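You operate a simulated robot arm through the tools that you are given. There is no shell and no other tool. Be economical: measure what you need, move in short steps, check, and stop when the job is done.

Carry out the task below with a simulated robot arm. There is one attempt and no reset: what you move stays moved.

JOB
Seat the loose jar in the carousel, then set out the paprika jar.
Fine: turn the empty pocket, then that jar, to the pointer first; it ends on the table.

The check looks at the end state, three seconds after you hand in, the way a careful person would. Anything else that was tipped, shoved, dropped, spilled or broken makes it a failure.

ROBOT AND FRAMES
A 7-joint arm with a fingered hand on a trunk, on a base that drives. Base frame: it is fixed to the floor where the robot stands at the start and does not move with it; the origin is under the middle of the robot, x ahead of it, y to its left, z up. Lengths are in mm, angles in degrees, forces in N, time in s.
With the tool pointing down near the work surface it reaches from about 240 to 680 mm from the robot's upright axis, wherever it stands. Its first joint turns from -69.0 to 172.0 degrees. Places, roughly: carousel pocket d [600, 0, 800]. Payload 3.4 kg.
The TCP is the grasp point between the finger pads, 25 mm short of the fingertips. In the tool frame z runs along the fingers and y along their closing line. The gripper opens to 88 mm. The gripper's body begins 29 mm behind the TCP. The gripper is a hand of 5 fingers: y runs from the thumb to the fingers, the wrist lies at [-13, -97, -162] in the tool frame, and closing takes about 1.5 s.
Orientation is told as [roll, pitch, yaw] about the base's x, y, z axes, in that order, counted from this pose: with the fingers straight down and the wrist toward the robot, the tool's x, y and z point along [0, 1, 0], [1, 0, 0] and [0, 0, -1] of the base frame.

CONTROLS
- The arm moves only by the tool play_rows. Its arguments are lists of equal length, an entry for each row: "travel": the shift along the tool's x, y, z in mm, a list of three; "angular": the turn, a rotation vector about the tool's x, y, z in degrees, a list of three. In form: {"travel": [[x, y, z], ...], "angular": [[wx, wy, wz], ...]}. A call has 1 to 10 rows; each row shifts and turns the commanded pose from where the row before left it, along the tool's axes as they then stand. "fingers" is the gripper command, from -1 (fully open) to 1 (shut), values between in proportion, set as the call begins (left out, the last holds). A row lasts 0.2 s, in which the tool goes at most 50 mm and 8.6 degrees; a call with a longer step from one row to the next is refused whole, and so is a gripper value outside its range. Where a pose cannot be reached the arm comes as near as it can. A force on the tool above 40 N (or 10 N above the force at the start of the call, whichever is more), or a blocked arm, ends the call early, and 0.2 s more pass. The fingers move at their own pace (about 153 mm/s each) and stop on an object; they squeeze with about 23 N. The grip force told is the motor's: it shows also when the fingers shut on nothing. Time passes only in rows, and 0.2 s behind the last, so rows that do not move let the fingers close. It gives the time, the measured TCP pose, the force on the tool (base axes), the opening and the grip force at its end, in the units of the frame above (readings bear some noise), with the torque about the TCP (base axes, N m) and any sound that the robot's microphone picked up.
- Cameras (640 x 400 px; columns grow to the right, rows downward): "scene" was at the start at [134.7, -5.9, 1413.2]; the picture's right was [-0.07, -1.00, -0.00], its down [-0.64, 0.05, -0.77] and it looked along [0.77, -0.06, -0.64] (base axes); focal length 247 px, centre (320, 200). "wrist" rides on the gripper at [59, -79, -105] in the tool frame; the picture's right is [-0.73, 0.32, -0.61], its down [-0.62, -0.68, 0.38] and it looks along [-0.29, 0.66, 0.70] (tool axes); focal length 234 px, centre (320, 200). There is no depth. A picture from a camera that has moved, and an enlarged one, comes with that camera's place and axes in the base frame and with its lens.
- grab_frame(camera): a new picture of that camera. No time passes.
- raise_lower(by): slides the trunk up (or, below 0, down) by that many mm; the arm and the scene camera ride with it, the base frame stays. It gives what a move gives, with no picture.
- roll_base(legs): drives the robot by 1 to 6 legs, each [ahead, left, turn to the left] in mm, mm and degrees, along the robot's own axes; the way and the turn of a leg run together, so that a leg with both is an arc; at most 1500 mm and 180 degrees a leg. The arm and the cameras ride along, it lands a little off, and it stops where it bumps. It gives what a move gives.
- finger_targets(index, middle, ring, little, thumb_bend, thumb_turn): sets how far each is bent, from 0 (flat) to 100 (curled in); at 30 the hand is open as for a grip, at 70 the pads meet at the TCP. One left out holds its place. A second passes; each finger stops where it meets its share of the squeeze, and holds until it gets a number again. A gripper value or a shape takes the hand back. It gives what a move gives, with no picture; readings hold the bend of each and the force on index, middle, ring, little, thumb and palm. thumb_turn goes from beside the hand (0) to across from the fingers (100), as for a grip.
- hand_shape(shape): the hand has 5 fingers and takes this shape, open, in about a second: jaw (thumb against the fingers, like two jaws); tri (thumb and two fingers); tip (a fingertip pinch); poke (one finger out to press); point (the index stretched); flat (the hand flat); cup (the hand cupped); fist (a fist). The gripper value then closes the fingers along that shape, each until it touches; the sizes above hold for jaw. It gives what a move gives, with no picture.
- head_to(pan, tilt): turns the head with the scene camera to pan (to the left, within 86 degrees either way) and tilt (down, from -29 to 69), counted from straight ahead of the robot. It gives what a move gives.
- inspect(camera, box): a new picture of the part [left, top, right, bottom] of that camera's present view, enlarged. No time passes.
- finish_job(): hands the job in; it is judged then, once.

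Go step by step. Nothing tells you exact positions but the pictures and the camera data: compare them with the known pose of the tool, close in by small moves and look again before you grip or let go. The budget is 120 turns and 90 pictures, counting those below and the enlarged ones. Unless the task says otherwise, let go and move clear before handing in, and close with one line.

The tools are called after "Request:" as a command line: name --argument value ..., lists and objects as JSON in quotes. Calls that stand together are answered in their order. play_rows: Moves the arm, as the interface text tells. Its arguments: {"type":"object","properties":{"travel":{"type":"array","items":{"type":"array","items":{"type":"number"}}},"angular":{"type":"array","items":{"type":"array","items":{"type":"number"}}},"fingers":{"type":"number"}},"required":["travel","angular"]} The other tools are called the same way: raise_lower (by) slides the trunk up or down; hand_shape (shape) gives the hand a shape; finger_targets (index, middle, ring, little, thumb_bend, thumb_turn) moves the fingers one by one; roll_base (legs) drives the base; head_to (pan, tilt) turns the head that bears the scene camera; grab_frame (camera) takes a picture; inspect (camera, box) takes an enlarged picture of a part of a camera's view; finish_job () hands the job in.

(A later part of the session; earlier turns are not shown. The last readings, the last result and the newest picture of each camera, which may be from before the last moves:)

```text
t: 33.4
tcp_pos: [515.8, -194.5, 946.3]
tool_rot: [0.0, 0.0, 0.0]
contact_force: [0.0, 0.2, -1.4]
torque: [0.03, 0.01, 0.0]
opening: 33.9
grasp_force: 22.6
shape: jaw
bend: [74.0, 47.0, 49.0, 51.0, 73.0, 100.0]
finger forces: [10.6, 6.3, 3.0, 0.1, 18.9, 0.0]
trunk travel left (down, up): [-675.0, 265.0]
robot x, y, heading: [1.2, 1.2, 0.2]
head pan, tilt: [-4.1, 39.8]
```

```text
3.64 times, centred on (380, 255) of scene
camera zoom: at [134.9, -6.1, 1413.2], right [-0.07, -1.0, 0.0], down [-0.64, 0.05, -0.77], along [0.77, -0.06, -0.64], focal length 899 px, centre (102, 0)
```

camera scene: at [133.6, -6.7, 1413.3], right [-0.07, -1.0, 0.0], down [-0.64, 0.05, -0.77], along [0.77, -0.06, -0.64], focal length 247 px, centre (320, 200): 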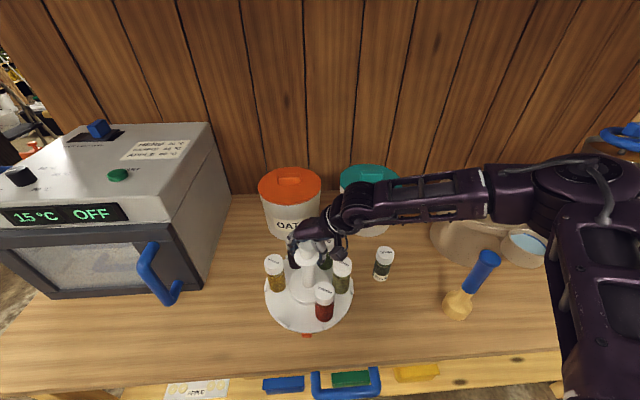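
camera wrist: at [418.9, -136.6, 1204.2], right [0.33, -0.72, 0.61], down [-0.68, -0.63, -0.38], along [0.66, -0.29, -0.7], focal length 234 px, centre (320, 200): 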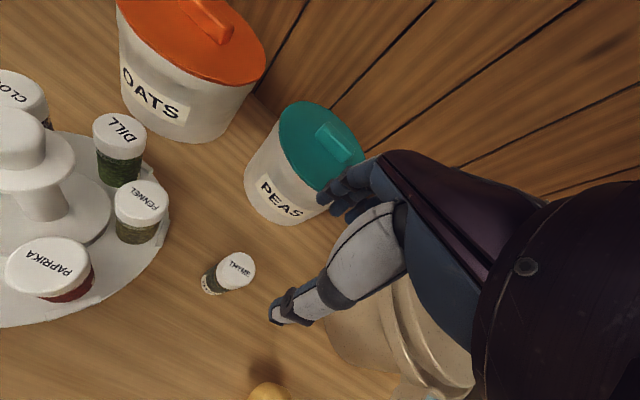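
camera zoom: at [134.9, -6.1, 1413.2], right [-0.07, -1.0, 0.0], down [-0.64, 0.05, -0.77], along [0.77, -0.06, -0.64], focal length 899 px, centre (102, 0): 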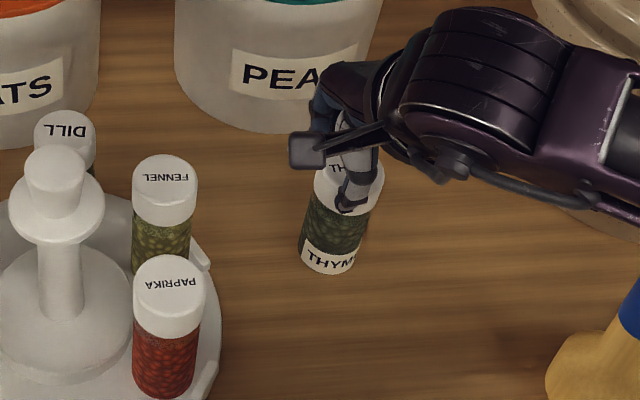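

The jar is lifted cleanly. I raise it well above the other lids and carry it over the empty pocket at about (405,-3).

Request:
play_rows --travel '[[0, 0, -40], [0, 0, -40], [0, 0, -40], [38, -18, 0], [38, -18, 0], [38, -18, 0], [38, -18, 0], [38, -18, 0], [1, -19, 0], [0, 0, 0]]' --angular '[[0, 0, 0], [0, 0, 0], [0, 0, 0], [0, 0, 0], [0, 0, 0], [0, 0, 0], [0, 0, 0], [0, 0, 0], [0, 0, 0], [0, 0, 0]]'

Request:
inspect --camera "scene" --box '[230, 190, 410, 345]'

Request:
grab_frame --camera "wrist"

```text
t: 35.6
tcp_pos: [405.2, -5.7, 1066.0]
tool_rot: [0.1, 0.1, 0.3]
contact_force: [-0.4, -0.1, -1.0]
torque: [-0.02, 0.04, 0.02]
opening: 33.5
grasp_force: 22.8
shape: jaw
bend: [74.0, 47.0, 49.0, 51.0, 73.0, 100.0]
finger forces: [10.5, 6.5, 3.2, 0.0, 18.9, 0.0]
trunk travel left (down, up): [-675.0, 265.0]
robot x, y, heading: [-0.5, 0.2, 0.1]
head pan, tilt: [-4.1, 39.8]
```

```text
2.58 times, centred on (320, 268) of scene
camera zoom: at [135.3, -5.4, 1413.1], right [-0.07, -1.0, 0.0], down [-0.64, 0.05, -0.77], along [0.77, -0.06, -0.64], focal length 638 px, centre (320, 26)
```

zoom: 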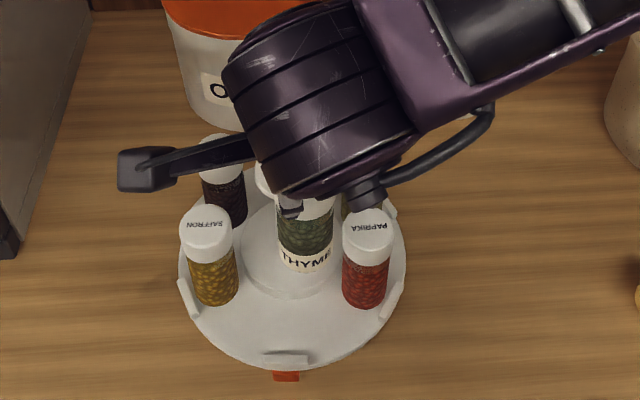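

```text
53 pictures are left
camera wrist: at [326.6, 53.3, 1170.5], right [0.33, -0.72, 0.61], down [-0.68, -0.63, -0.38], along [0.66, -0.29, -0.7], focal length 234 px, centre (320, 200)
```

wrist: 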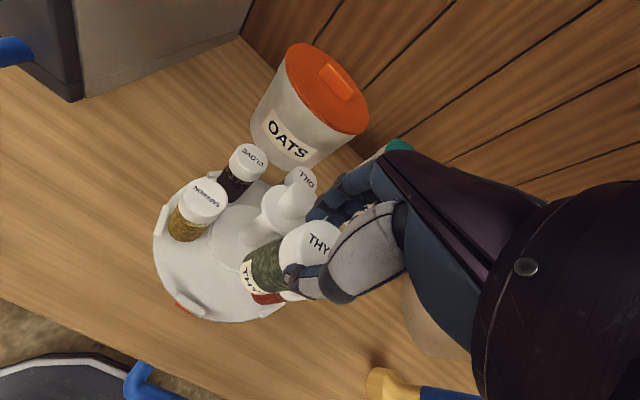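

The jar hangs near the pocket, slightly right of the lip/pointer line. I shift 8 mm left, lower partway, and check against the lip and neighbours.

Request:
play_rows --travel '[[8, 0, 0], [0, 0, 30], [0, 0, 30], [0, 0, 30], [0, 0, 0], [0, 0, 0]]' --angular '[[0, 0, 0], [0, 0, 0], [0, 0, 0], [0, 0, 0], [0, 0, 0], [0, 0, 0]]'

Request:
inspect --camera "scene" --box '[250, 240, 370, 340]'

Request:
inspect --camera "wrist" --box '[130, 100, 430, 350]'

```text
t: 37.0
tcp_pos: [404.4, 4.5, 977.5]
tool_rot: [0.0, -0.1, 0.2]
contact_force: [0.2, 0.7, -1.0]
torque: [0.02, 0.02, -0.03]
opening: 33.1
grasp_force: 22.7
shape: jaw
bend: [74.0, 47.0, 49.0, 51.0, 73.0, 100.0]
finger forces: [10.5, 6.4, 3.4, 0.1, 18.7, 0.0]
trunk travel left (down, up): [-675.0, 265.0]
robot x, y, heading: [-1.6, 0.5, 0.1]
head pan, tilt: [-4.1, 39.8]
```

```text
4.00 times, centred on (310, 290) of scene
camera zoom: at [135.0, -5.8, 1413.2], right [-0.07, -1.0, 0.0], down [-0.64, 0.05, -0.77], along [0.77, -0.06, -0.64], focal length 989 px, centre (360, -160)
```

zoom: 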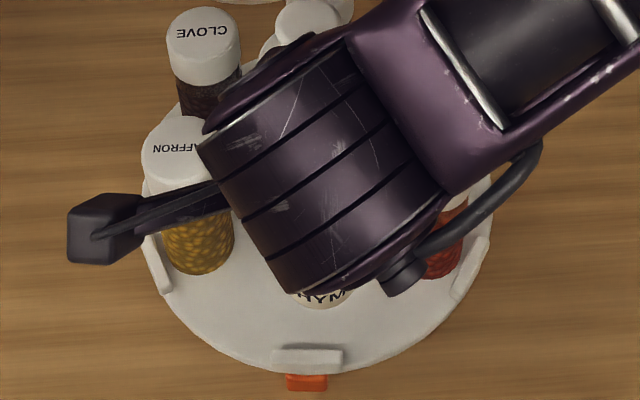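

```text
1.60 times, centred on (280, 225) of wrist
camera zoom: at [326.1, 63.9, 1080.9], right [0.33, -0.72, 0.61], down [-0.68, -0.63, -0.38], along [0.66, -0.29, -0.7], focal length 375 px, centre (384, 160)
```

zoom: 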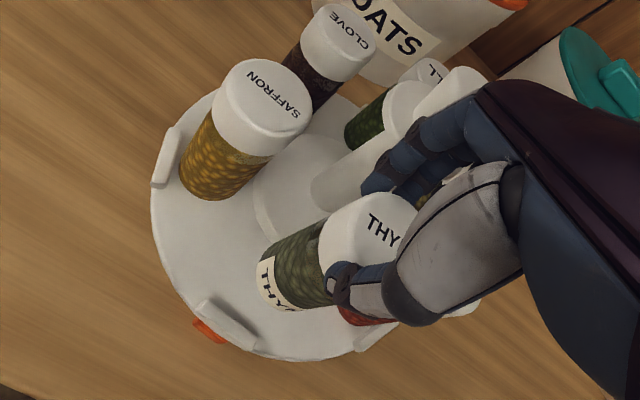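

By both cameras the jar should go ~5 mm left to line up with the lip. I shift and lower to about 12 mm above the disc.

Request:
play_rows --travel '[[5, 0, 0], [0, 0, 12], [0, 0, 13], [0, 0, 0], [0, 0, 0]]' --angular '[[0, 0, 0], [0, 0, 0], [0, 0, 0], [0, 0, 0], [0, 0, 0]]'

Request:
inspect --camera "scene" --box '[250, 240, 370, 340]'

Request:
inspect --camera "wrist" --box '[130, 100, 430, 350]'

```text
t: 38.2
tcp_pos: [403.6, 10.2, 952.0]
tool_rot: [-0.1, 0.0, 0.2]
contact_force: [-3.7, 0.3, 1.9]
torque: [-0.03, -0.19, 0.0]
opening: 33.1
grasp_force: 22.9
shape: jaw
bend: [74.0, 48.0, 50.0, 51.0, 73.0, 100.0]
finger forces: [10.4, 11.9, 3.1, 0.0, 19.7, 0.1]
trunk travel left (down, up): [-675.0, 265.0]
robot x, y, heading: [-1.8, 2.9, 0.1]
head pan, tilt: [-4.1, 39.8]
```

```text
4.00 times, centred on (310, 290) of scene
camera zoom: at [133.3, -5.6, 1413.4], right [-0.07, -1.0, 0.0], down [-0.64, 0.05, -0.77], along [0.77, -0.06, -0.64], focal length 989 px, centre (360, -160)
```

zoom: 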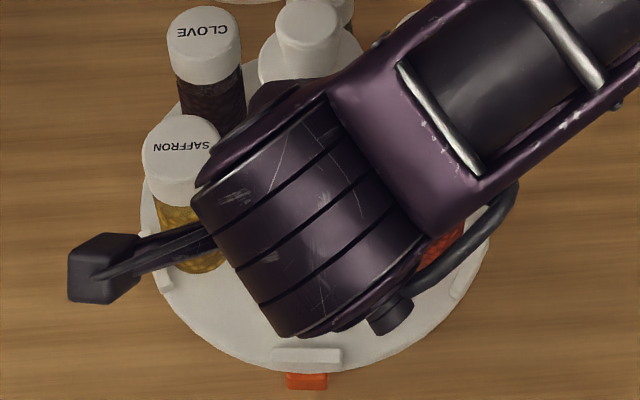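

```text
1.60 times, centred on (280, 225) of wrist
camera zoom: at [324.2, 68.5, 1055.7], right [0.33, -0.72, 0.61], down [-0.68, -0.63, -0.38], along [0.66, -0.29, -0.7], focal length 375 px, centre (384, 160)
```

zoom: 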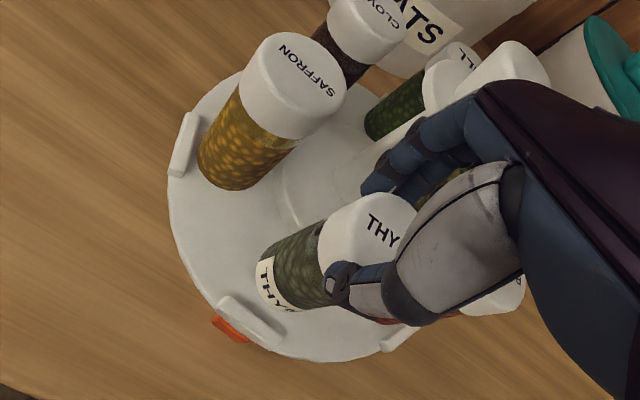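

There is a light contact: the hand's back touches the knob. I back up 12 mm, tilt the hand 6° about the jar's bottom (top toward robot) and shift 2 mm left.

Request:
play_rows --travel '[[0, 0, -12], [1, -5, 0], [1, -5, 0], [0, 0, 0], [0, 0, 0]]' --angular '[[0, 0, 0], [-3, 0, 0], [-3, 0, 0], [0, 0, 0], [0, 0, 0]]'

Request:
inspect --camera "scene" --box '[250, 240, 370, 340]'

Request:
inspect --camera "wrist" --box '[130, 100, 430, 350]'

```text
t: 39.4
tcp_pos: [395.5, 9.6, 965.0]
tool_rot: [-0.1, -5.9, 0.3]
contact_force: [1.3, 0.6, -2.1]
torque: [-0.01, 0.05, -0.01]
opening: 32.8
grasp_force: 23.1
shape: jaw
bend: [74.0, 48.0, 50.0, 51.0, 73.0, 100.0]
finger forces: [10.4, 7.0, 3.4, 0.1, 19.2, 0.1]
trunk travel left (down, up): [-675.0, 265.0]
robot x, y, heading: [0.1, 0.4, -0.1]
head pan, tilt: [-4.1, 39.8]
```

```text
4.00 times, centred on (310, 290) of scene
camera zoom: at [134.8, -5.5, 1413.2], right [-0.07, -1.0, 0.0], down [-0.64, 0.05, -0.77], along [0.77, -0.06, -0.64], focal length 989 px, centre (360, -160)
```

zoom: 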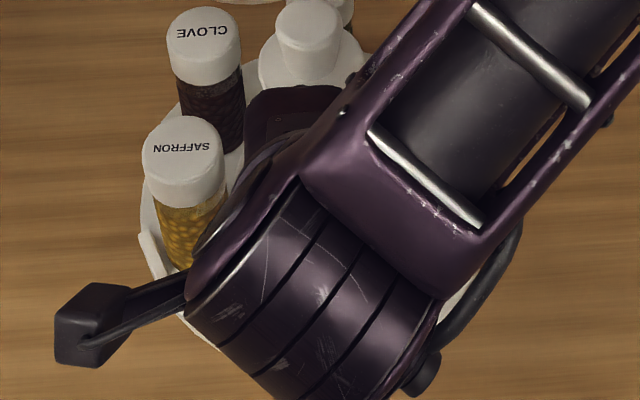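

```text
1.60 times, centred on (280, 225) of wrist
camera zoom: at [305.3, 69.3, 1059.0], right [0.26, -0.72, 0.64], down [-0.63, -0.63, -0.45], along [0.73, -0.29, -0.62], focal length 375 px, centre (384, 160)
```

zoom: 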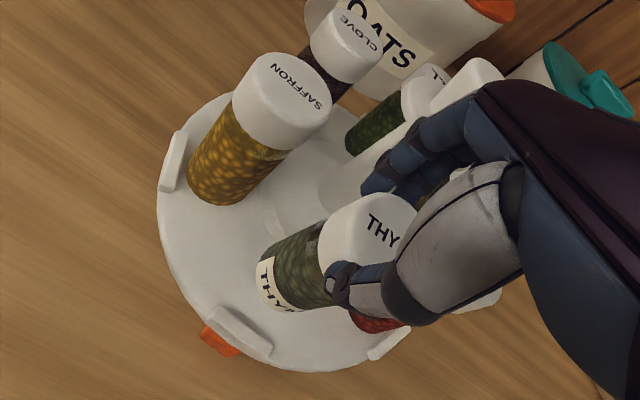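

Relative to its lip the jar sits a few mm too far out; I move 4 mm inward and lower 13 mm.

Request:
play_rows --travel '[[0.5, 3.5, 1], [0, -0.5, 6], [0, -0.5, 6], [0, 0, 0]]' --angular '[[0, 0, 0], [0, 0, 0], [0, 0, 0], [0, 0, 0]]'

Request:
inspect --camera "wrist" --box '[130, 100, 430, 350]'

```text
t: 40.4
tcp_pos: [395.9, 11.9, 953.9]
tool_rot: [0.1, -6.4, 0.3]
contact_force: [-7.0, 1.9, 21.7]
torque: [-0.06, -0.11, 0.03]
opening: 34.2
grasp_force: 23.1
shape: jaw
bend: [75.0, 48.0, 50.0, 51.0, 73.0, 99.0]
finger forces: [11.8, 7.5, 3.6, 0.1, 23.1, 0.1]
trunk travel left (down, up): [-675.0, 265.0]
robot x, y, heading: [1.1, 2.6, -0.0]
head pan, tilt: [-4.1, 39.8]
```

```text
1.60 times, centred on (280, 225) of wrist
camera zoom: at [305.7, 70.4, 1048.0], right [0.26, -0.73, 0.64], down [-0.63, -0.63, -0.46], along [0.73, -0.29, -0.62], focal length 375 px, centre (384, 160)
```

zoom: 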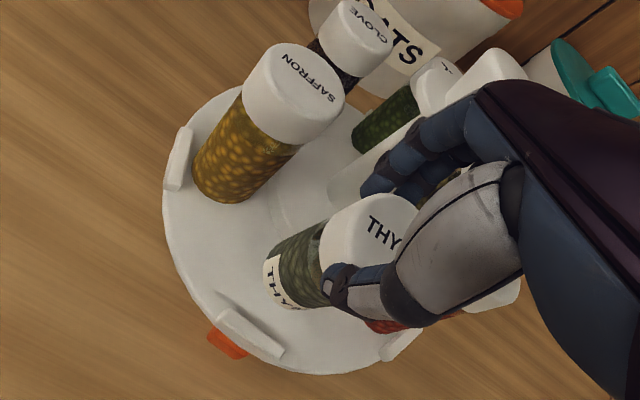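

The torque places the contact at the jar's inner bottom edge on the hub plate. I lift 6 mm, move 4.5 mm outward, and lower again.

Request:
play_rows --travel '[[0, -2, -7], [0, -2, 0], [0, 0, 0]]' --angular '[[0, 0, 0], [0, 0, 0], [0, 0, 0]]'

Request:
play_rows --travel '[[0, -0.5, 5], [0, -0.5, 5], [0, -0.5, 4], [0, 0, 0]]' --angular '[[0, 0, 0], [0, 0, 0], [0, 0, 0], [0, 0, 0]]'

Request:
inspect --camera "wrist" --box '[130, 150, 370, 350]'

```text
t: 41.2
tcp_pos: [394.1, 11.2, 955.0]
tool_rot: [0.0, -6.0, 0.2]
contact_force: [-0.1, 0.0, -0.9]
torque: [0.05, 0.02, -0.03]
opening: 33.4
grasp_force: 23.1
shape: jaw
bend: [74.0, 48.0, 50.0, 51.0, 73.0, 99.0]
finger forces: [11.0, 6.3, 3.1, 0.0, 19.1, 0.0]
trunk travel left (down, up): [-675.0, 265.0]
robot x, y, heading: [-1.9, -1.9, -0.1]
head pan, tilt: [-4.1, 39.8]
```

```text
t: 42.2
tcp_pos: [394.0, 10.5, 946.2]
tool_rot: [0.1, -6.3, 0.2]
contact_force: [3.4, 0.9, 22.9]
torque: [-0.13, -0.23, 0.11]
opening: 34.7
grasp_force: 23.1
shape: jaw
bend: [74.0, 46.0, 46.0, 51.0, 75.0, 100.0]
finger forces: [11.9, 9.4, 4.7, 0.1, 18.9, 0.1]
trunk travel left (down, up): [-675.0, 265.0]
robot x, y, heading: [0.4, 0.2, 0.2]
head pan, tilt: [-4.1, 39.8]
```

```text
2.00 times, centred on (250, 250) of wrist
camera zoom: at [303.5, 70.0, 1040.6], right [0.26, -0.73, 0.64], down [-0.63, -0.63, -0.46], along [0.73, -0.29, -0.62], focal length 468 px, centre (460, 100)
```

zoom: 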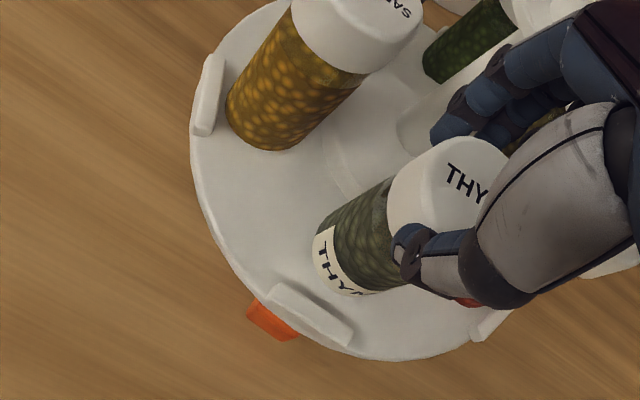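

The jar now touches the disc at its outer bottom edge and would settle at r≈76. I lift 4 mm, halve the tilt, shift 2 mm left, and lower again.

Request:
play_rows --travel '[[0, 0, -5], [2, 2.5, 0], [0, 2.5, 0], [0, 0, 0]]' --angular '[[0, 0, 0], [1.5, 0, 0], [1.5, 0, 0], [0, 0, 0]]'

Request:
play_rows --travel '[[0, 0, 2], [0, 0, 2], [0, 0, 2], [0, 0, 0]]' --angular '[[0, 0, 0], [0, 0, 0], [0, 0, 0], [0, 0, 0]]'

Request:
inspect --camera "wrist" --box '[130, 150, 370, 350]'

```text
t: 43.2
tcp_pos: [398.9, 11.8, 948.6]
tool_rot: [0.1, -3.0, 0.2]
contact_force: [0.2, 0.4, -0.2]
torque: [0.01, 0.03, 0.04]
opening: 34.2
grasp_force: 22.9
shape: jaw
bend: [74.0, 47.0, 48.0, 51.0, 75.0, 100.0]
finger forces: [9.8, 7.0, 3.5, 0.0, 19.4, 0.1]
trunk travel left (down, up): [-675.0, 265.0]
robot x, y, heading: [-0.5, 0.6, -0.1]
head pan, tilt: [-4.1, 39.8]
```

```text
t: 44.2
tcp_pos: [398.7, 11.8, 945.4]
tool_rot: [0.1, -3.3, 0.2]
contact_force: [3.8, -0.3, 25.3]
torque: [-0.12, -0.17, 0.03]
opening: 35.3
grasp_force: 22.7
shape: jaw
bend: [74.0, 46.0, 46.0, 51.0, 76.0, 100.0]
finger forces: [11.8, 9.5, 4.5, 0.0, 19.3, 0.0]
trunk travel left (down, up): [-675.0, 265.0]
robot x, y, heading: [-3.5, -5.6, 0.1]
head pan, tilt: [-4.1, 39.8]
```

```text
2.00 times, centred on (250, 250) of wrist
camera zoom: at [313.7, 71.1, 1044.1], right [0.29, -0.73, 0.62], down [-0.66, -0.63, -0.42], along [0.7, -0.29, -0.66], focal length 468 px, centre (460, 100)
```

zoom: 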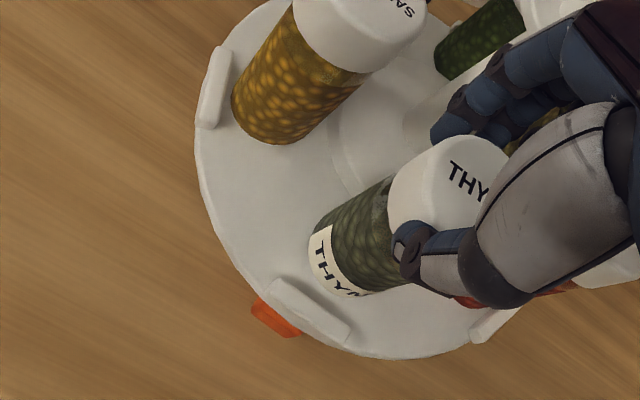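

The jar rests on the disc. I relieve the push slightly and open a little.

Request:
play_rows --travel '[[0, 0, -1.5], [0, 0, 0], [0, 0, 0], [0, 0, 0], [0, 0, 0]]' --angular '[[0, 0, 0], [0, 0, 0], [0, 0, 0], [0, 0, 0], [0, 0, 0]]' --fingers -0.1

Request:
inspect --camera "wrist" --box '[130, 100, 430, 350]'

```text
t: 45.4
tcp_pos: [398.5, 12.5, 945.1]
tool_rot: [0.0, -3.0, 0.2]
contact_force: [-0.4, -0.2, 0.2]
torque: [-0.04, 0.01, 0.01]
opening: 48.1
grasp_force: 0.1
shape: jaw
bend: [74.0, 42.0, 39.0, 42.0, 67.0, 100.0]
finger forces: [0.0, 0.1, 0.0, 0.0, 0.0, 0.0]
trunk travel left (down, up): [-675.0, 265.0]
robot x, y, heading: [1.9, 0.9, -0.1]
head pan, tilt: [-4.1, 39.8]
```

```text
1.60 times, centred on (280, 225) of wrist
camera zoom: at [314.2, 71.3, 1043.8], right [0.29, -0.72, 0.62], down [-0.66, -0.63, -0.42], along [0.69, -0.29, -0.66], focal length 375 px, centre (384, 160)
```

zoom: 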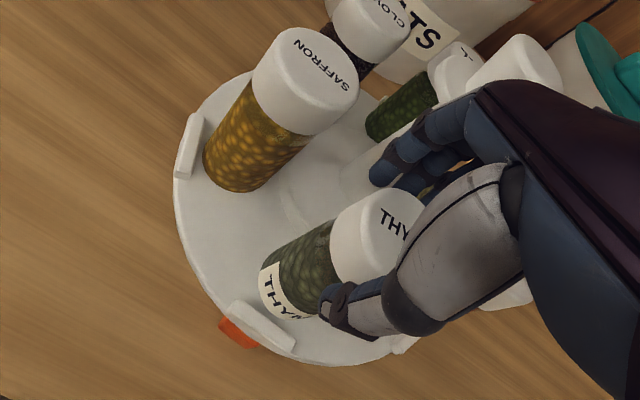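

The jar stands upright on the disc. I open a bit more and raise straight up slowly.

Request:
play_rows --travel '[[0, 0, 0], [0, 0, 0], [0, 0, 0], [0, 0, 0]]' --angular '[[0, 0, 0], [0, 0, 0], [0, 0, 0], [0, 0, 0]]' --fingers -0.25

Request:
play_rows --travel '[[0, 0, -10], [0, 0, -10], [0, 0, -15], [0, 0, -25], [0, 0, -40], [0, 0, -40], [0, 0, 0]]' --angular '[[0, 0, 0], [0, 0, 0], [0, 0, 0], [0, 0, 0], [0, 0, 0], [3, 0, 0], [0, 0, 0]]'

Request:
inspect --camera "wrist" --box '[80, 150, 380, 400]'

Request:
inspect --camera "scene" --box '[230, 220, 390, 345]'

```text
t: 46.4
tcp_pos: [398.4, 12.7, 943.9]
tool_rot: [0.0, -2.9, 0.2]
contact_force: [0.8, -0.6, 0.0]
torque: [0.0, -0.03, -0.04]
opening: 54.5
grasp_force: 0.1
shape: jaw
bend: [29.0, 40.0, 36.0, 37.0, 63.0, 100.0]
finger forces: [0.0, 0.4, 0.0, 0.1, 0.1, 0.1]
trunk travel left (down, up): [-675.0, 265.0]
robot x, y, heading: [1.3, 3.5, -0.3]
head pan, tilt: [-4.1, 39.8]
```

```text
t: 48.0
tcp_pos: [394.1, 12.1, 1083.9]
tool_rot: [0.0, 0.1, 0.2]
contact_force: [-0.7, 0.5, 0.3]
torque: [-0.01, -0.01, -0.01]
opening: 54.9
grasp_force: 0.1
shape: jaw
bend: [29.0, 40.0, 36.0, 36.0, 63.0, 100.0]
finger forces: [0.0, 0.0, 0.0, 0.1, 0.0, 0.1]
trunk travel left (down, up): [-675.0, 265.0]
robot x, y, heading: [1.8, 3.4, -0.1]
head pan, tilt: [-4.1, 39.8]
```

```text
1.60 times, centred on (230, 275) of wrist
camera zoom: at [314.3, 71.7, 1187.5], right [0.33, -0.72, 0.61], down [-0.68, -0.63, -0.38], along [0.66, -0.29, -0.7], focal length 375 px, centre (464, 80)
```

zoom: 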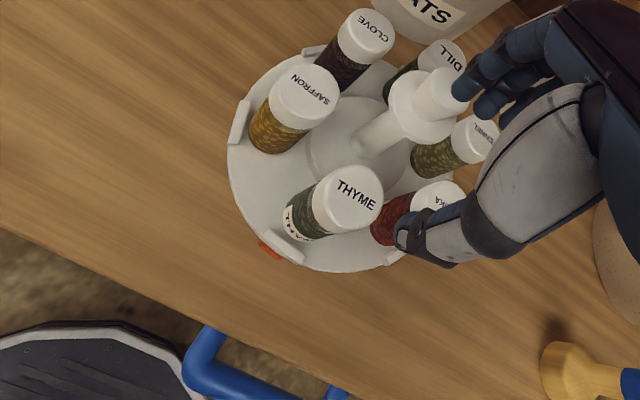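

```text
3.20 times, centred on (310, 282) of scene
camera zoom: at [135.1, -5.5, 1413.2], right [-0.07, -1.0, 0.0], down [-0.64, 0.05, -0.77], along [0.77, -0.06, -0.64], focal length 791 px, centre (352, -64)
```

zoom: 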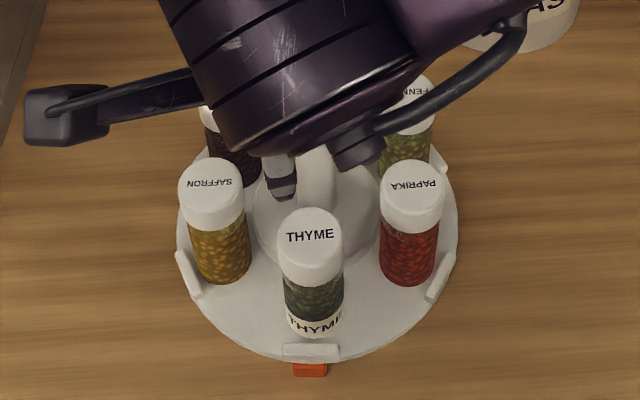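

Thyme is seated, upright, at the pointer. Next I move over the knob (yaw 26, between jars) to turn paprika 60° clockwise to the pointer.

Request:
play_rows --travel '[[-6, 28, -10], [-6, 28, -10], [-6, 28, 0], [0, 0, 0], [0, 0, 0], [0, 0, 0], [0, 0, 0], [0, 0, 0]]' --angular '[[0, 0, 0], [0, 0, 0], [0, 0, 0], [0, 0, -6.5], [0, 0, -6.5], [0, 0, -6.5], [0, 0, -6.5], [0, 0, 0]]' --fingers -0.66

Request:
play_rows --travel '[[0, 0, 40], [0, 0, 40], [0, 0, 10], [0, 0, 0]]' --angular '[[0, 0, 0], [0, 0, 0], [0, 0, 0], [0, 0, 0]]'

Request:
inspect --camera "wrist" --box '[100, 100, 484, 340]'

Request:
inspect --camera "scene" --box '[230, 200, 390, 345]'

```text
t: 49.8
tcp_pos: [475.1, -5.3, 1103.1]
tool_rot: [0.0, 0.0, 26.3]
contact_force: [-1.2, -0.1, 0.1]
torque: [0.0, -0.02, -0.04]
opening: 72.7
grasp_force: 0.1
shape: jaw
bend: [27.0, 33.0, 31.0, 32.0, 46.0, 99.0]
finger forces: [0.0, 0.0, 0.0, 0.1, 0.0, 0.1]
trunk travel left (down, up): [-675.0, 265.0]
robot x, y, heading: [-0.4, 2.3, 0.1]
head pan, tilt: [-4.1, 39.8]
```

```text
t: 50.8
tcp_pos: [475.9, -4.5, 1015.6]
tool_rot: [0.0, 0.1, 26.2]
contact_force: [-0.3, -0.2, -0.1]
torque: [0.01, -0.02, 0.0]
opening: 73.2
grasp_force: 0.0
shape: jaw
bend: [27.0, 33.0, 31.0, 32.0, 46.0, 99.0]
finger forces: [0.0, 0.0, 0.1, 0.1, 0.0, 0.1]
trunk travel left (down, up): [-675.0, 265.0]
robot x, y, heading: [1.3, 1.3, 0.1]
head pan, tilt: [-4.1, 39.8]
```

```text
1.67 times, centred on (292, 220) of wrist
camera zoom: at [379.3, 13.4, 1119.0], right [0.61, -0.51, 0.61], down [-0.34, -0.86, -0.38], along [0.72, 0.03, -0.7], focal length 390 px, centre (367, 167)
```

zoom: 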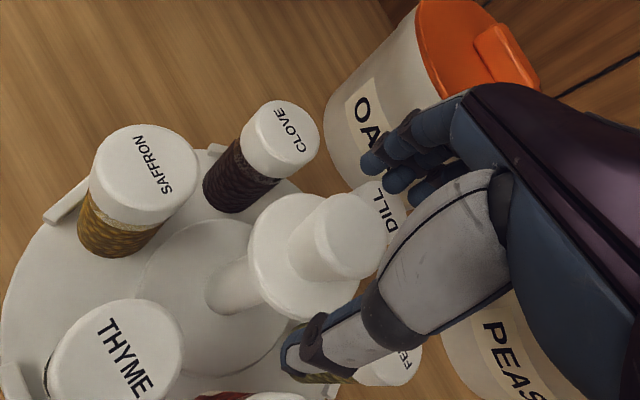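

```text
2.76 times, centred on (310, 272) of scene
camera zoom: at [134.8, -5.9, 1413.2], right [-0.07, -1.0, 0.0], down [-0.64, 0.05, -0.77], along [0.77, -0.06, -0.64], focal length 682 px, centre (348, 0)
```

zoom: 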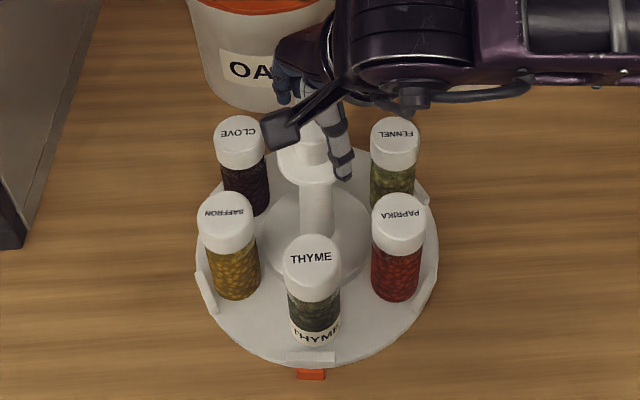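

Alignment matches the earlier grips. I lower and close on the knob.

Request:
play_rows --travel '[[0, 1, 13], [0, 0, 13], [0, 0, 12], [0, 0, 0]]' --angular '[[0, 0, 0], [0, 0, 0], [0, 0, 0], [0, 0, 0]]'

Request:
play_rows --travel '[[0, 0, 0], [0, 0, 0], [0, 0, 0], [0, 0, 0], [0, 0, 0], [0, 0, 0], [0, 0, 0]]' --angular '[[0, 0, 0], [0, 0, 0], [0, 0, 0], [0, 0, 0], [0, 0, 0], [0, 0, 0], [0, 0, 0]]' --fingers 1

```text
t: 51.8
tcp_pos: [476.4, -5.6, 977.7]
tool_rot: [0.0, 0.0, 26.2]
contact_force: [0.2, -0.4, -0.3]
torque: [-0.01, -0.01, 0.0]
opening: 72.9
grasp_force: 0.1
shape: jaw
bend: [27.0, 33.0, 31.0, 32.0, 46.0, 99.0]
finger forces: [0.0, 0.0, 0.0, 0.0, 0.0, 0.0]
trunk travel left (down, up): [-675.0, 265.0]
robot x, y, heading: [-1.4, 2.3, 0.0]
head pan, tilt: [-4.1, 39.8]
```

```text
t: 53.4
tcp_pos: [476.8, -5.1, 977.5]
tool_rot: [0.0, -0.1, 26.2]
contact_force: [-2.4, -0.6, 0.7]
torque: [-0.02, 0.06, 0.01]
opening: 53.1
grasp_force: 23.7
shape: jaw
bend: [27.0, 36.0, 38.0, 45.0, 71.0, 100.0]
finger forces: [11.3, 5.9, 1.0, 0.1, 21.2, 0.1]
trunk travel left (down, up): [-675.0, 265.0]
robot x, y, heading: [1.1, -0.6, -0.3]
head pan, tilt: [-4.1, 39.8]
```

Gripped as before. I turn 60° clockwise (positive about tool z), compensating the small offset.

Request:
play_rows --travel '[[0.4, 0, 0], [0.5, 0, 0], [0.5, 0, 0], [0.5, 0, 0], [0.5, 0, 0], [0.5, 0, 0], [0.5, 0, 0], [0.5, 0, 0], [0.4, 0, 0], [0, 0, 0]]' --angular '[[0, 0, 5], [0, 0, 7], [0, 0, 7], [0, 0, 7], [0, 0, 7], [0, 0, 7], [0, 0, 7], [0, 0, 7], [0, 0, 5], [0, 0, 0]]'

Request:
inspect --camera "scene" --box '[230, 220, 390, 345]'

```text
t: 55.6
tcp_pos: [478.0, 0.1, 977.8]
tool_rot: [0.0, 0.1, -32.8]
contact_force: [1.1, 1.6, 3.7]
torque: [0.03, -0.05, 0.03]
opening: 52.5
grasp_force: 22.8
shape: jaw
bend: [27.0, 36.0, 38.0, 45.0, 72.0, 100.0]
finger forces: [13.0, 6.4, 0.9, 0.0, 20.9, 0.0]
trunk travel left (down, up): [-675.0, 265.0]
robot x, y, heading: [0.4, -1.3, -0.2]
head pan, tilt: [-4.1, 39.8]
```

```text
3.20 times, centred on (310, 282) of scene
camera zoom: at [134.5, -5.3, 1413.2], right [-0.07, -1.0, 0.0], down [-0.64, 0.05, -0.77], along [0.77, -0.06, -0.64], focal length 791 px, centre (352, -64)
```

zoom: 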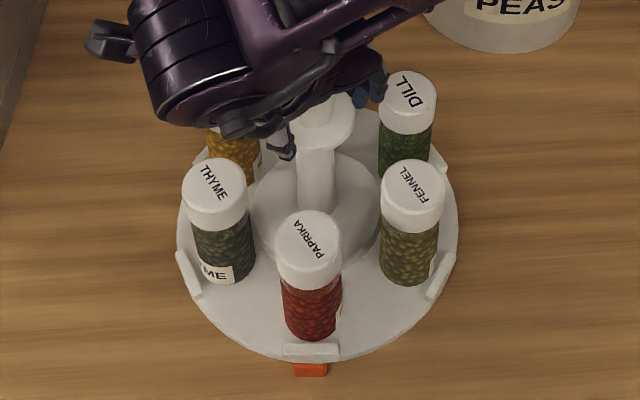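

Paprika is at the pointer. I release, lift, and look before going for the jar.

Request:
play_rows --travel '[[0, 0, 0], [0, 0, 0], [0, 0, 0], [0, 0, -25], [0, 0, -40], [0, 0, -40]]' --angular '[[0, 0, 0], [0, 0, 0], [0, 0, 0], [0, 0, 0], [0, 0, 0], [0, 0, 0]]' --fingers -0.66

Request:
play_rows --travel '[[0, 0, 0], [0, 0, 0], [0, 0, 0], [0, 0, 0], [3, -28, 0], [2, -28, 0], [2, -24, 0], [0, 0, 0]]' --angular '[[0, 0, -8.2], [0, 0, -8.2], [0, 0, -8.2], [0, 0, -8.2], [-2.5, 0, 0], [-2.5, 0, 0], [0, 0, 0], [0, 0, 0]]'

Request:
inspect --camera "scene" --box '[230, 220, 390, 345]'

Request:
inspect --camera "wrist" --box '[80, 150, 380, 400]'

```text
t: 57.0
tcp_pos: [473.7, -0.6, 1080.1]
tool_rot: [-0.1, 0.0, -32.7]
contact_force: [-1.2, -0.3, -0.7]
torque: [-0.01, -0.03, 0.03]
opening: 72.9
grasp_force: 0.1
shape: jaw
bend: [27.0, 33.0, 31.0, 32.0, 46.0, 99.0]
finger forces: [0.0, 0.0, 0.1, 0.0, 0.0, 0.0]
trunk travel left (down, up): [-675.0, 265.0]
robot x, y, heading: [1.6, -4.5, 0.0]
head pan, tilt: [-4.1, 39.8]
```

```text
t: 58.8
tcp_pos: [395.2, 7.3, 1077.9]
tool_rot: [0.0, -5.0, 0.0]
contact_force: [0.3, 0.0, 1.0]
torque: [0.04, 0.01, -0.01]
opening: 73.0
grasp_force: 0.1
shape: jaw
bend: [27.0, 33.0, 31.0, 32.0, 46.0, 99.0]
finger forces: [0.0, 0.0, 0.1, 0.0, 0.0, 0.1]
trunk travel left (down, up): [-675.0, 265.0]
robot x, y, heading: [0.3, 0.8, 0.1]
head pan, tilt: [-4.1, 39.8]
```

```text
3.20 times, centred on (310, 282) of scene
camera zoom: at [135.1, -6.0, 1413.2], right [-0.07, -1.0, 0.0], down [-0.64, 0.05, -0.77], along [0.77, -0.06, -0.64], focal length 791 px, centre (352, -64)
```

zoom: 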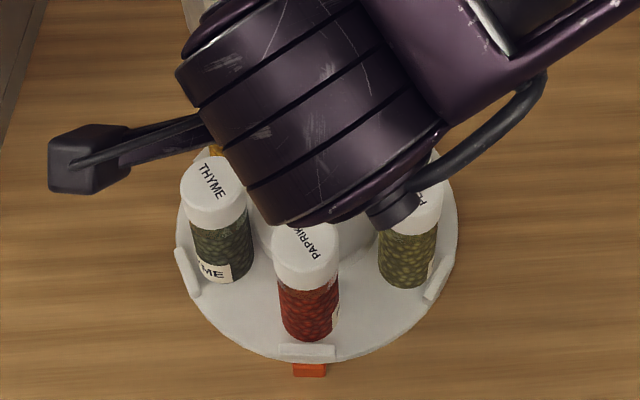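

```text
1.60 times, centred on (230, 275) of wrist
camera zoom: at [307.9, 65.7, 1173.9], right [0.27, -0.73, 0.63], down [-0.64, -0.62, -0.44], along [0.72, -0.29, -0.64], focal length 375 px, centre (464, 80)
```

zoom: 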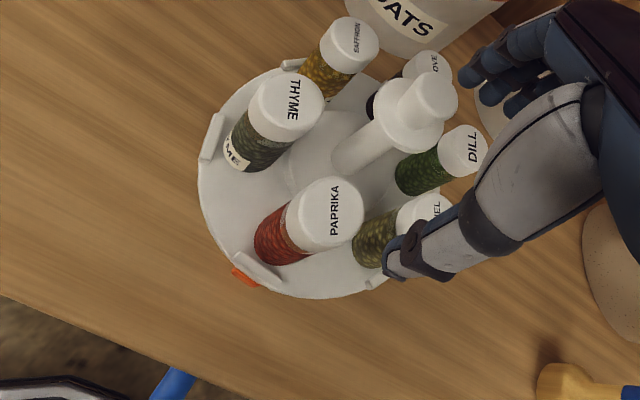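

Paprika's lid is at about (399,5), z≈940. I narrow the opening to ~60 and lower to just above the lid.

Request:
play_rows --travel '[[0, -1.5, 35], [0, -2, 35], [0, -2.5, 30], [0, 0, 0]]' --angular '[[0, 0, 0], [0, 0, 0], [0, 0, 0], [0, 0, 0]]' --fingers -0.4

Request:
inspect --camera "wrist" --box '[130, 100, 430, 350]'

```text
t: 59.8
tcp_pos: [396.7, 8.2, 977.0]
tool_rot: [0.0, -5.0, 0.0]
contact_force: [0.8, -0.1, -0.6]
torque: [0.02, 0.03, -0.03]
opening: 61.9
grasp_force: 0.2
shape: jaw
bend: [27.0, 37.0, 34.0, 35.0, 58.0, 99.0]
finger forces: [0.1, 0.1, 0.0, 0.0, 0.0, 0.0]
trunk travel left (down, up): [-675.0, 265.0]
robot x, y, heading: [-2.7, -0.5, -0.2]
head pan, tilt: [-4.1, 39.8]
```

```text
1.60 times, centred on (280, 225) of wrist
camera zoom: at [308.5, 66.2, 1073.7], right [0.27, -0.73, 0.63], down [-0.65, -0.62, -0.44], along [0.72, -0.29, -0.64], focal length 375 px, centre (384, 160)
```

zoom: 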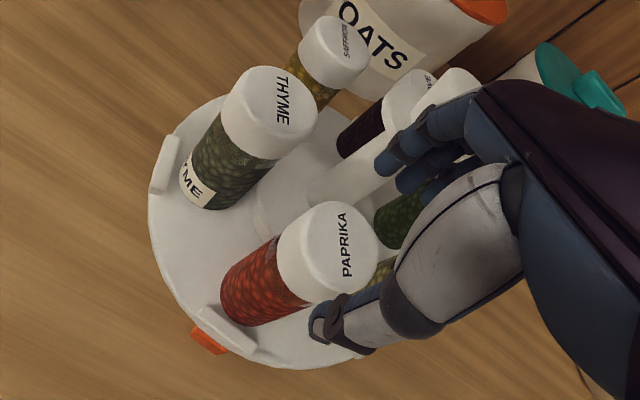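

Geometry matches the thyme release pose. I lower the remaining 32 mm slowly.

Request:
play_rows --travel '[[0, -0.7, 11], [0, -1, 11], [0, -0.8, 10], [0, 0, 0]]' --angular '[[0, 0, 0], [0, 0, 0], [0, 0, 0], [0, 0, 0]]'

Request:
inspect --camera "wrist" --box '[130, 100, 430, 350]'

```text
t: 60.8
tcp_pos: [398.2, 6.6, 945.5]
tool_rot: [0.0, -5.0, 0.0]
contact_force: [0.1, -0.3, -1.3]
torque: [-0.01, -0.01, -0.01]
opening: 61.7
grasp_force: 0.0
shape: jaw
bend: [27.0, 37.0, 34.0, 35.0, 58.0, 99.0]
finger forces: [0.0, 0.0, 0.0, 0.0, 0.1, 0.0]
trunk travel left (down, up): [-675.0, 265.0]
robot x, y, heading: [-0.1, -1.0, 0.1]
head pan, tilt: [-4.1, 39.8]
```

```text
1.60 times, centred on (280, 225) of wrist
camera zoom: at [310.2, 65.7, 1041.9], right [0.27, -0.73, 0.63], down [-0.65, -0.62, -0.44], along [0.72, -0.29, -0.64], focal length 375 px, centre (384, 160)
```

zoom: 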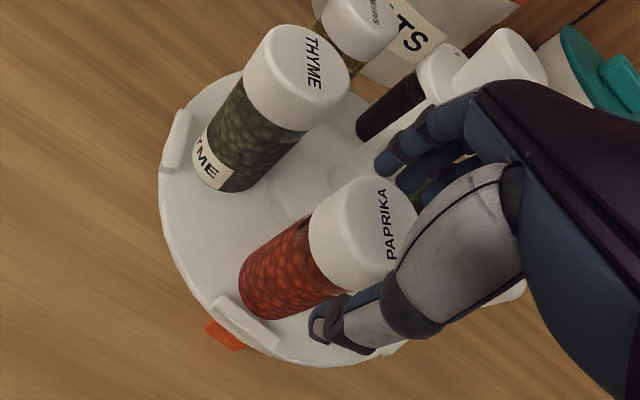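

No contact; the lid is between thumb and fingers. I close.

Request:
play_rows --travel '[[0, 0, 0], [0, 0, 0], [0, 0, 0], [0, 0, 0], [0, 0, 0], [0, 0, 0], [0, 0, 0]]' --angular '[[0, 0, 0], [0, 0, 0], [0, 0, 0], [0, 0, 0], [0, 0, 0], [0, 0, 0], [0, 0, 0]]' --fingers 1

Request:
inspect --camera "wrist" --box '[130, 100, 430, 350]'

```text
t: 62.4
tcp_pos: [398.4, 5.5, 945.7]
tool_rot: [0.1, -5.0, 0.1]
contact_force: [0.8, 0.0, 0.1]
torque: [-0.01, -0.04, 0.02]
opening: 36.7
grasp_force: 23.0
shape: jaw
bend: [74.0, 47.0, 52.0, 49.0, 73.0, 100.0]
finger forces: [11.7, 7.5, 0.2, 0.1, 19.4, 0.0]
trunk travel left (down, up): [-675.0, 265.0]
robot x, y, heading: [0.8, -1.8, 0.2]
head pan, tilt: [-4.1, 39.8]
```

```text
1.60 times, centred on (280, 225) of wrist
camera zoom: at [310.3, 65.8, 1041.9], right [0.27, -0.73, 0.63], down [-0.65, -0.62, -0.44], along [0.71, -0.29, -0.64], focal length 375 px, centre (384, 160)
```

zoom: 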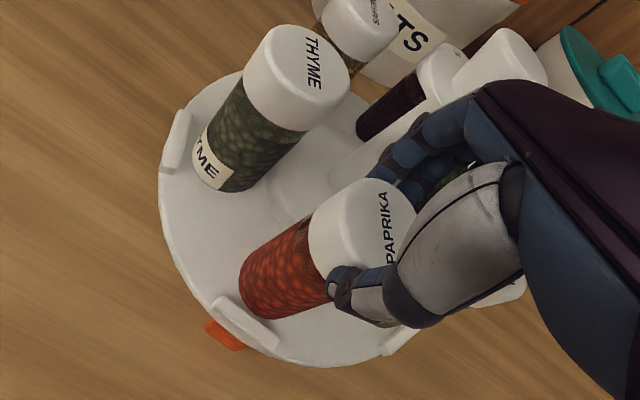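

Gripped at 23 N. I lift vertically 25 mm and check.

Request:
play_rows --travel '[[0, 0.4, -5], [0, 0.9, -10], [0, 0.9, -10], [0, 0, 0]]' --angular '[[0, 0, 0], [0, 0, 0], [0, 0, 0], [0, 0, 0]]'

Request:
inspect --camera "wrist" --box '[130, 100, 430, 350]'

```text
t: 63.4
tcp_pos: [398.1, 5.0, 971.5]
tool_rot: [0.0, -5.0, 0.0]
contact_force: [-0.7, 0.3, -1.3]
torque: [0.01, -0.01, -0.01]
opening: 36.9
grasp_force: 23.0
shape: jaw
bend: [74.0, 47.0, 52.0, 49.0, 73.0, 100.0]
finger forces: [11.7, 7.5, 0.1, 0.0, 19.5, 0.0]
trunk travel left (down, up): [-675.0, 265.0]
robot x, y, heading: [-0.0, -0.3, -0.0]
head pan, tilt: [-4.1, 39.8]
```

```text
1.60 times, centred on (280, 225) of wrist
camera zoom: at [309.8, 64.9, 1068.0], right [0.27, -0.73, 0.63], down [-0.65, -0.62, -0.44], along [0.71, -0.29, -0.64], focal length 375 px, centre (384, 160)
```

zoom: 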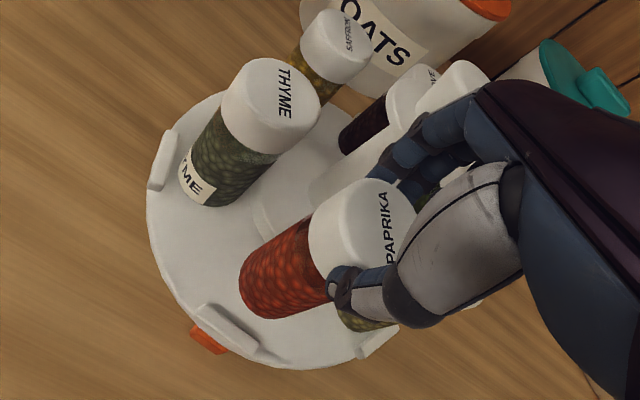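

Held upright. I raise it above the other jars and carry it to the clear spot where thyme stood.

Request:
play_rows --travel '[[0, 3, -35], [0, 3, -35], [0, 3, -35], [-40, 0, 0], [-40, 22, 2], [-40, 30, 3], [-40, 30, 3], [-40, 30, 3], [0, 0, 0]]' --angular '[[0, 0, 0], [0, 0, 0], [0, 0, 0], [0, 0, 0], [0, 0, 0], [0, 0, 0], [0, 0, 0], [0, 0, 0], [0, 0, 0]]'

Request:
grab_frame --camera "scene"

```text
t: 65.4
tcp_pos: [508.8, -196.6, 1076.7]
tool_rot: [0.0, -5.0, 0.0]
contact_force: [-0.5, -0.1, -2.0]
torque: [0.02, -0.01, 0.01]
opening: 36.3
grasp_force: 22.3
shape: jaw
bend: [74.0, 47.0, 52.0, 49.0, 73.0, 100.0]
finger forces: [11.8, 7.7, 0.2, 0.0, 19.5, 0.0]
trunk travel left (down, up): [-675.0, 265.0]
robot x, y, heading: [-1.9, -3.2, 0.1]
head pan, tilt: [-4.1, 39.8]
```

```text
31 pictures are left
camera scene: at [134.5, -5.2, 1413.2], right [-0.07, -1.0, 0.0], down [-0.64, 0.05, -0.77], along [0.77, -0.06, -0.64], focal length 247 px, centre (320, 200)
```

scene: 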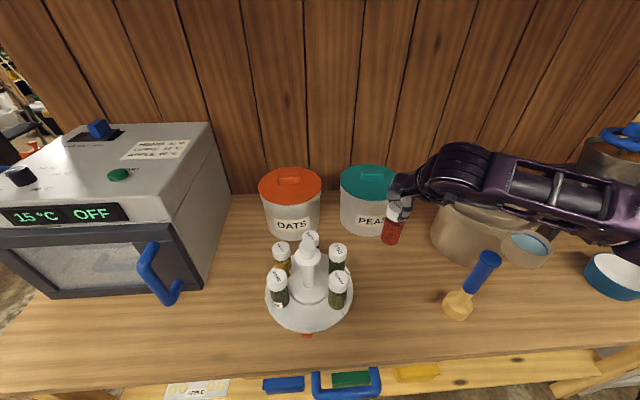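

The spot below is clear. I lower to about 12 mm above the table.

Request:
play_rows --travel '[[0, -3.2, 36], [0, -3.2, 36], [0, -3.2, 36], [0, -2.2, 25], [0, -1, 12], [0, 0, 0]]' --angular '[[0, 0, 0], [0, 0, 0], [0, 0, 0], [0, 0, 0], [0, 0, 0], [0, 0, 0]]'

Request:
inspect --camera "scene" --box '[310, 200, 450, 310]'

```text
t: 66.8
tcp_pos: [510.3, -195.0, 929.1]
tool_rot: [-0.1, -5.0, 0.0]
contact_force: [0.6, -0.2, -0.7]
torque: [0.02, -0.03, 0.03]
opening: 36.4
grasp_force: 22.8
shape: jaw
bend: [74.0, 47.0, 52.0, 49.0, 73.0, 100.0]
finger forces: [11.5, 7.7, 0.3, 0.0, 19.4, 0.0]
trunk travel left (down, up): [-675.0, 265.0]
robot x, y, heading: [0.6, 5.0, 0.3]
head pan, tilt: [-4.1, 39.8]
```

```text
3.64 times, centred on (380, 255) of scene
camera zoom: at [134.8, -6.0, 1413.2], right [-0.07, -1.0, 0.0], down [-0.64, 0.05, -0.77], along [0.77, -0.06, -0.64], focal length 899 px, centre (102, 0)
```

zoom: 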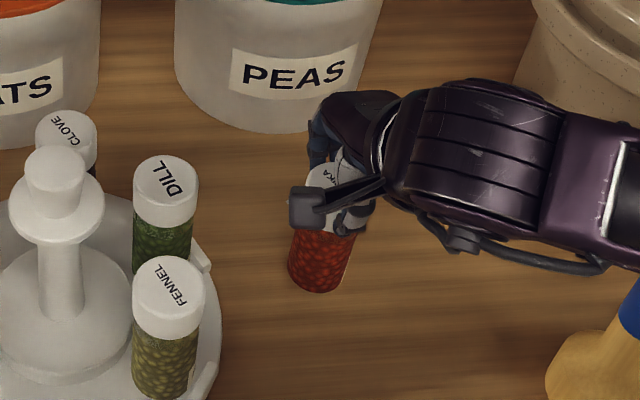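

Near the table now; I lower in 2–3 mm steps and watch the force.

Request:
play_rows --travel '[[0, -0.2, 3], [0, -0.2, 3], [0, -0.2, 2.5], [0, 0, 0]]' --angular '[[0, 0, 0], [0, 0, 0], [0, 0, 0], [0, 0, 0]]'

```text
t: 67.8
tcp_pos: [511.6, -193.6, 921.5]
tool_rot: [0.1, -5.0, -0.1]
contact_force: [0.2, -0.4, -0.8]
torque: [0.01, 0.01, 0.01]
opening: 36.4
grasp_force: 23.2
shape: jaw
bend: [74.0, 47.0, 52.0, 49.0, 73.0, 100.0]
finger forces: [11.6, 7.7, 0.4, 0.0, 19.3, 0.1]
trunk travel left (down, up): [-675.0, 265.0]
robot x, y, heading: [1.0, 0.6, -0.2]
head pan, tilt: [-4.1, 39.8]
```

Request:
play_rows --travel '[[0, -0.2, 2], [0, -0.1, 1.5], [0, 0, 0]]' --angular '[[0, 0, 0], [0, 0, 0], [0, 0, 0]]'

```text
t: 68.6
tcp_pos: [512.0, -193.9, 916.4]
tool_rot: [-0.1, -5.0, 0.0]
contact_force: [-0.3, -0.3, -1.0]
torque: [0.0, 0.01, 0.05]
opening: 36.3
grasp_force: 22.7
shape: jaw
bend: [74.0, 47.0, 52.0, 49.0, 73.0, 100.0]
finger forces: [11.6, 7.8, 0.3, 0.0, 19.4, 0.0]
trunk travel left (down, up): [-675.0, 265.0]
robot x, y, heading: [2.2, 1.0, 0.0]
head pan, tilt: [-4.1, 39.8]
```

No contact yet at z 916; I continue in small steps.

Request:
play_rows --travel '[[0, -0.1, 1.5], [0, -0.1, 1.5], [0, 0, 0]]' --angular '[[0, 0, 0], [0, 0, 0], [0, 0, 0]]'

Request:
inspect --camera "scene" --box '[310, 200, 450, 310]'

```text
t: 69.4
tcp_pos: [511.0, -196.3, 914.0]
tool_rot: [-0.1, -5.0, 0.0]
contact_force: [-0.5, -0.5, -0.4]
torque: [0.0, -0.07, 0.01]
opening: 36.1
grasp_force: 23.3
shape: jaw
bend: [74.0, 47.0, 52.0, 49.0, 73.0, 100.0]
finger forces: [11.6, 7.8, 0.4, 0.0, 19.5, 0.1]
trunk travel left (down, up): [-675.0, 265.0]
robot x, y, heading: [0.7, -1.4, -0.0]
head pan, tilt: [-4.1, 39.8]
```

```text
3.64 times, centred on (380, 255) of scene
camera zoom: at [134.9, -6.0, 1413.2], right [-0.07, -1.0, 0.0], down [-0.64, 0.05, -0.77], along [0.77, -0.06, -0.64], focal length 899 px, centre (102, 0)
```

zoom: 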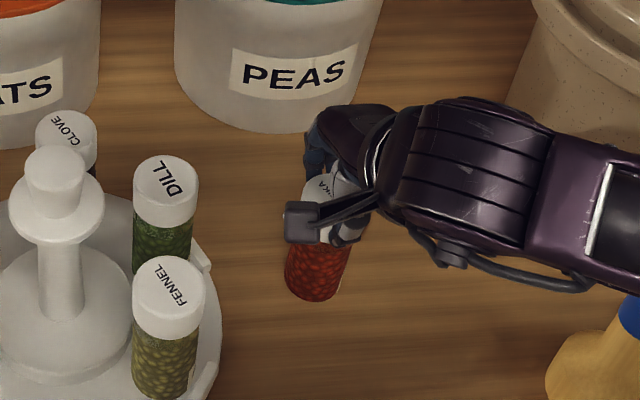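

Request:
play_rows --travel '[[0, -0.1, 1], [0, -0.1, 1], [0, 0, 0]]' --angular '[[0, 0, 0], [0, 0, 0], [0, 0, 0]]'

```text
t: 70.2
tcp_pos: [511.4, -194.8, 912.8]
tool_rot: [0.0, -5.0, -0.1]
contact_force: [0.2, -0.2, 1.8]
torque: [0.03, 0.01, 0.01]
opening: 36.5
grasp_force: 23.2
shape: jaw
bend: [74.0, 47.0, 52.0, 49.0, 73.0, 100.0]
finger forces: [12.1, 8.1, 0.4, 0.0, 19.9, 0.0]
trunk travel left (down, up): [-675.0, 265.0]
robot x, y, heading: [-1.2, 0.0, 0.1]
head pan, tilt: [-4.1, 39.8]
```

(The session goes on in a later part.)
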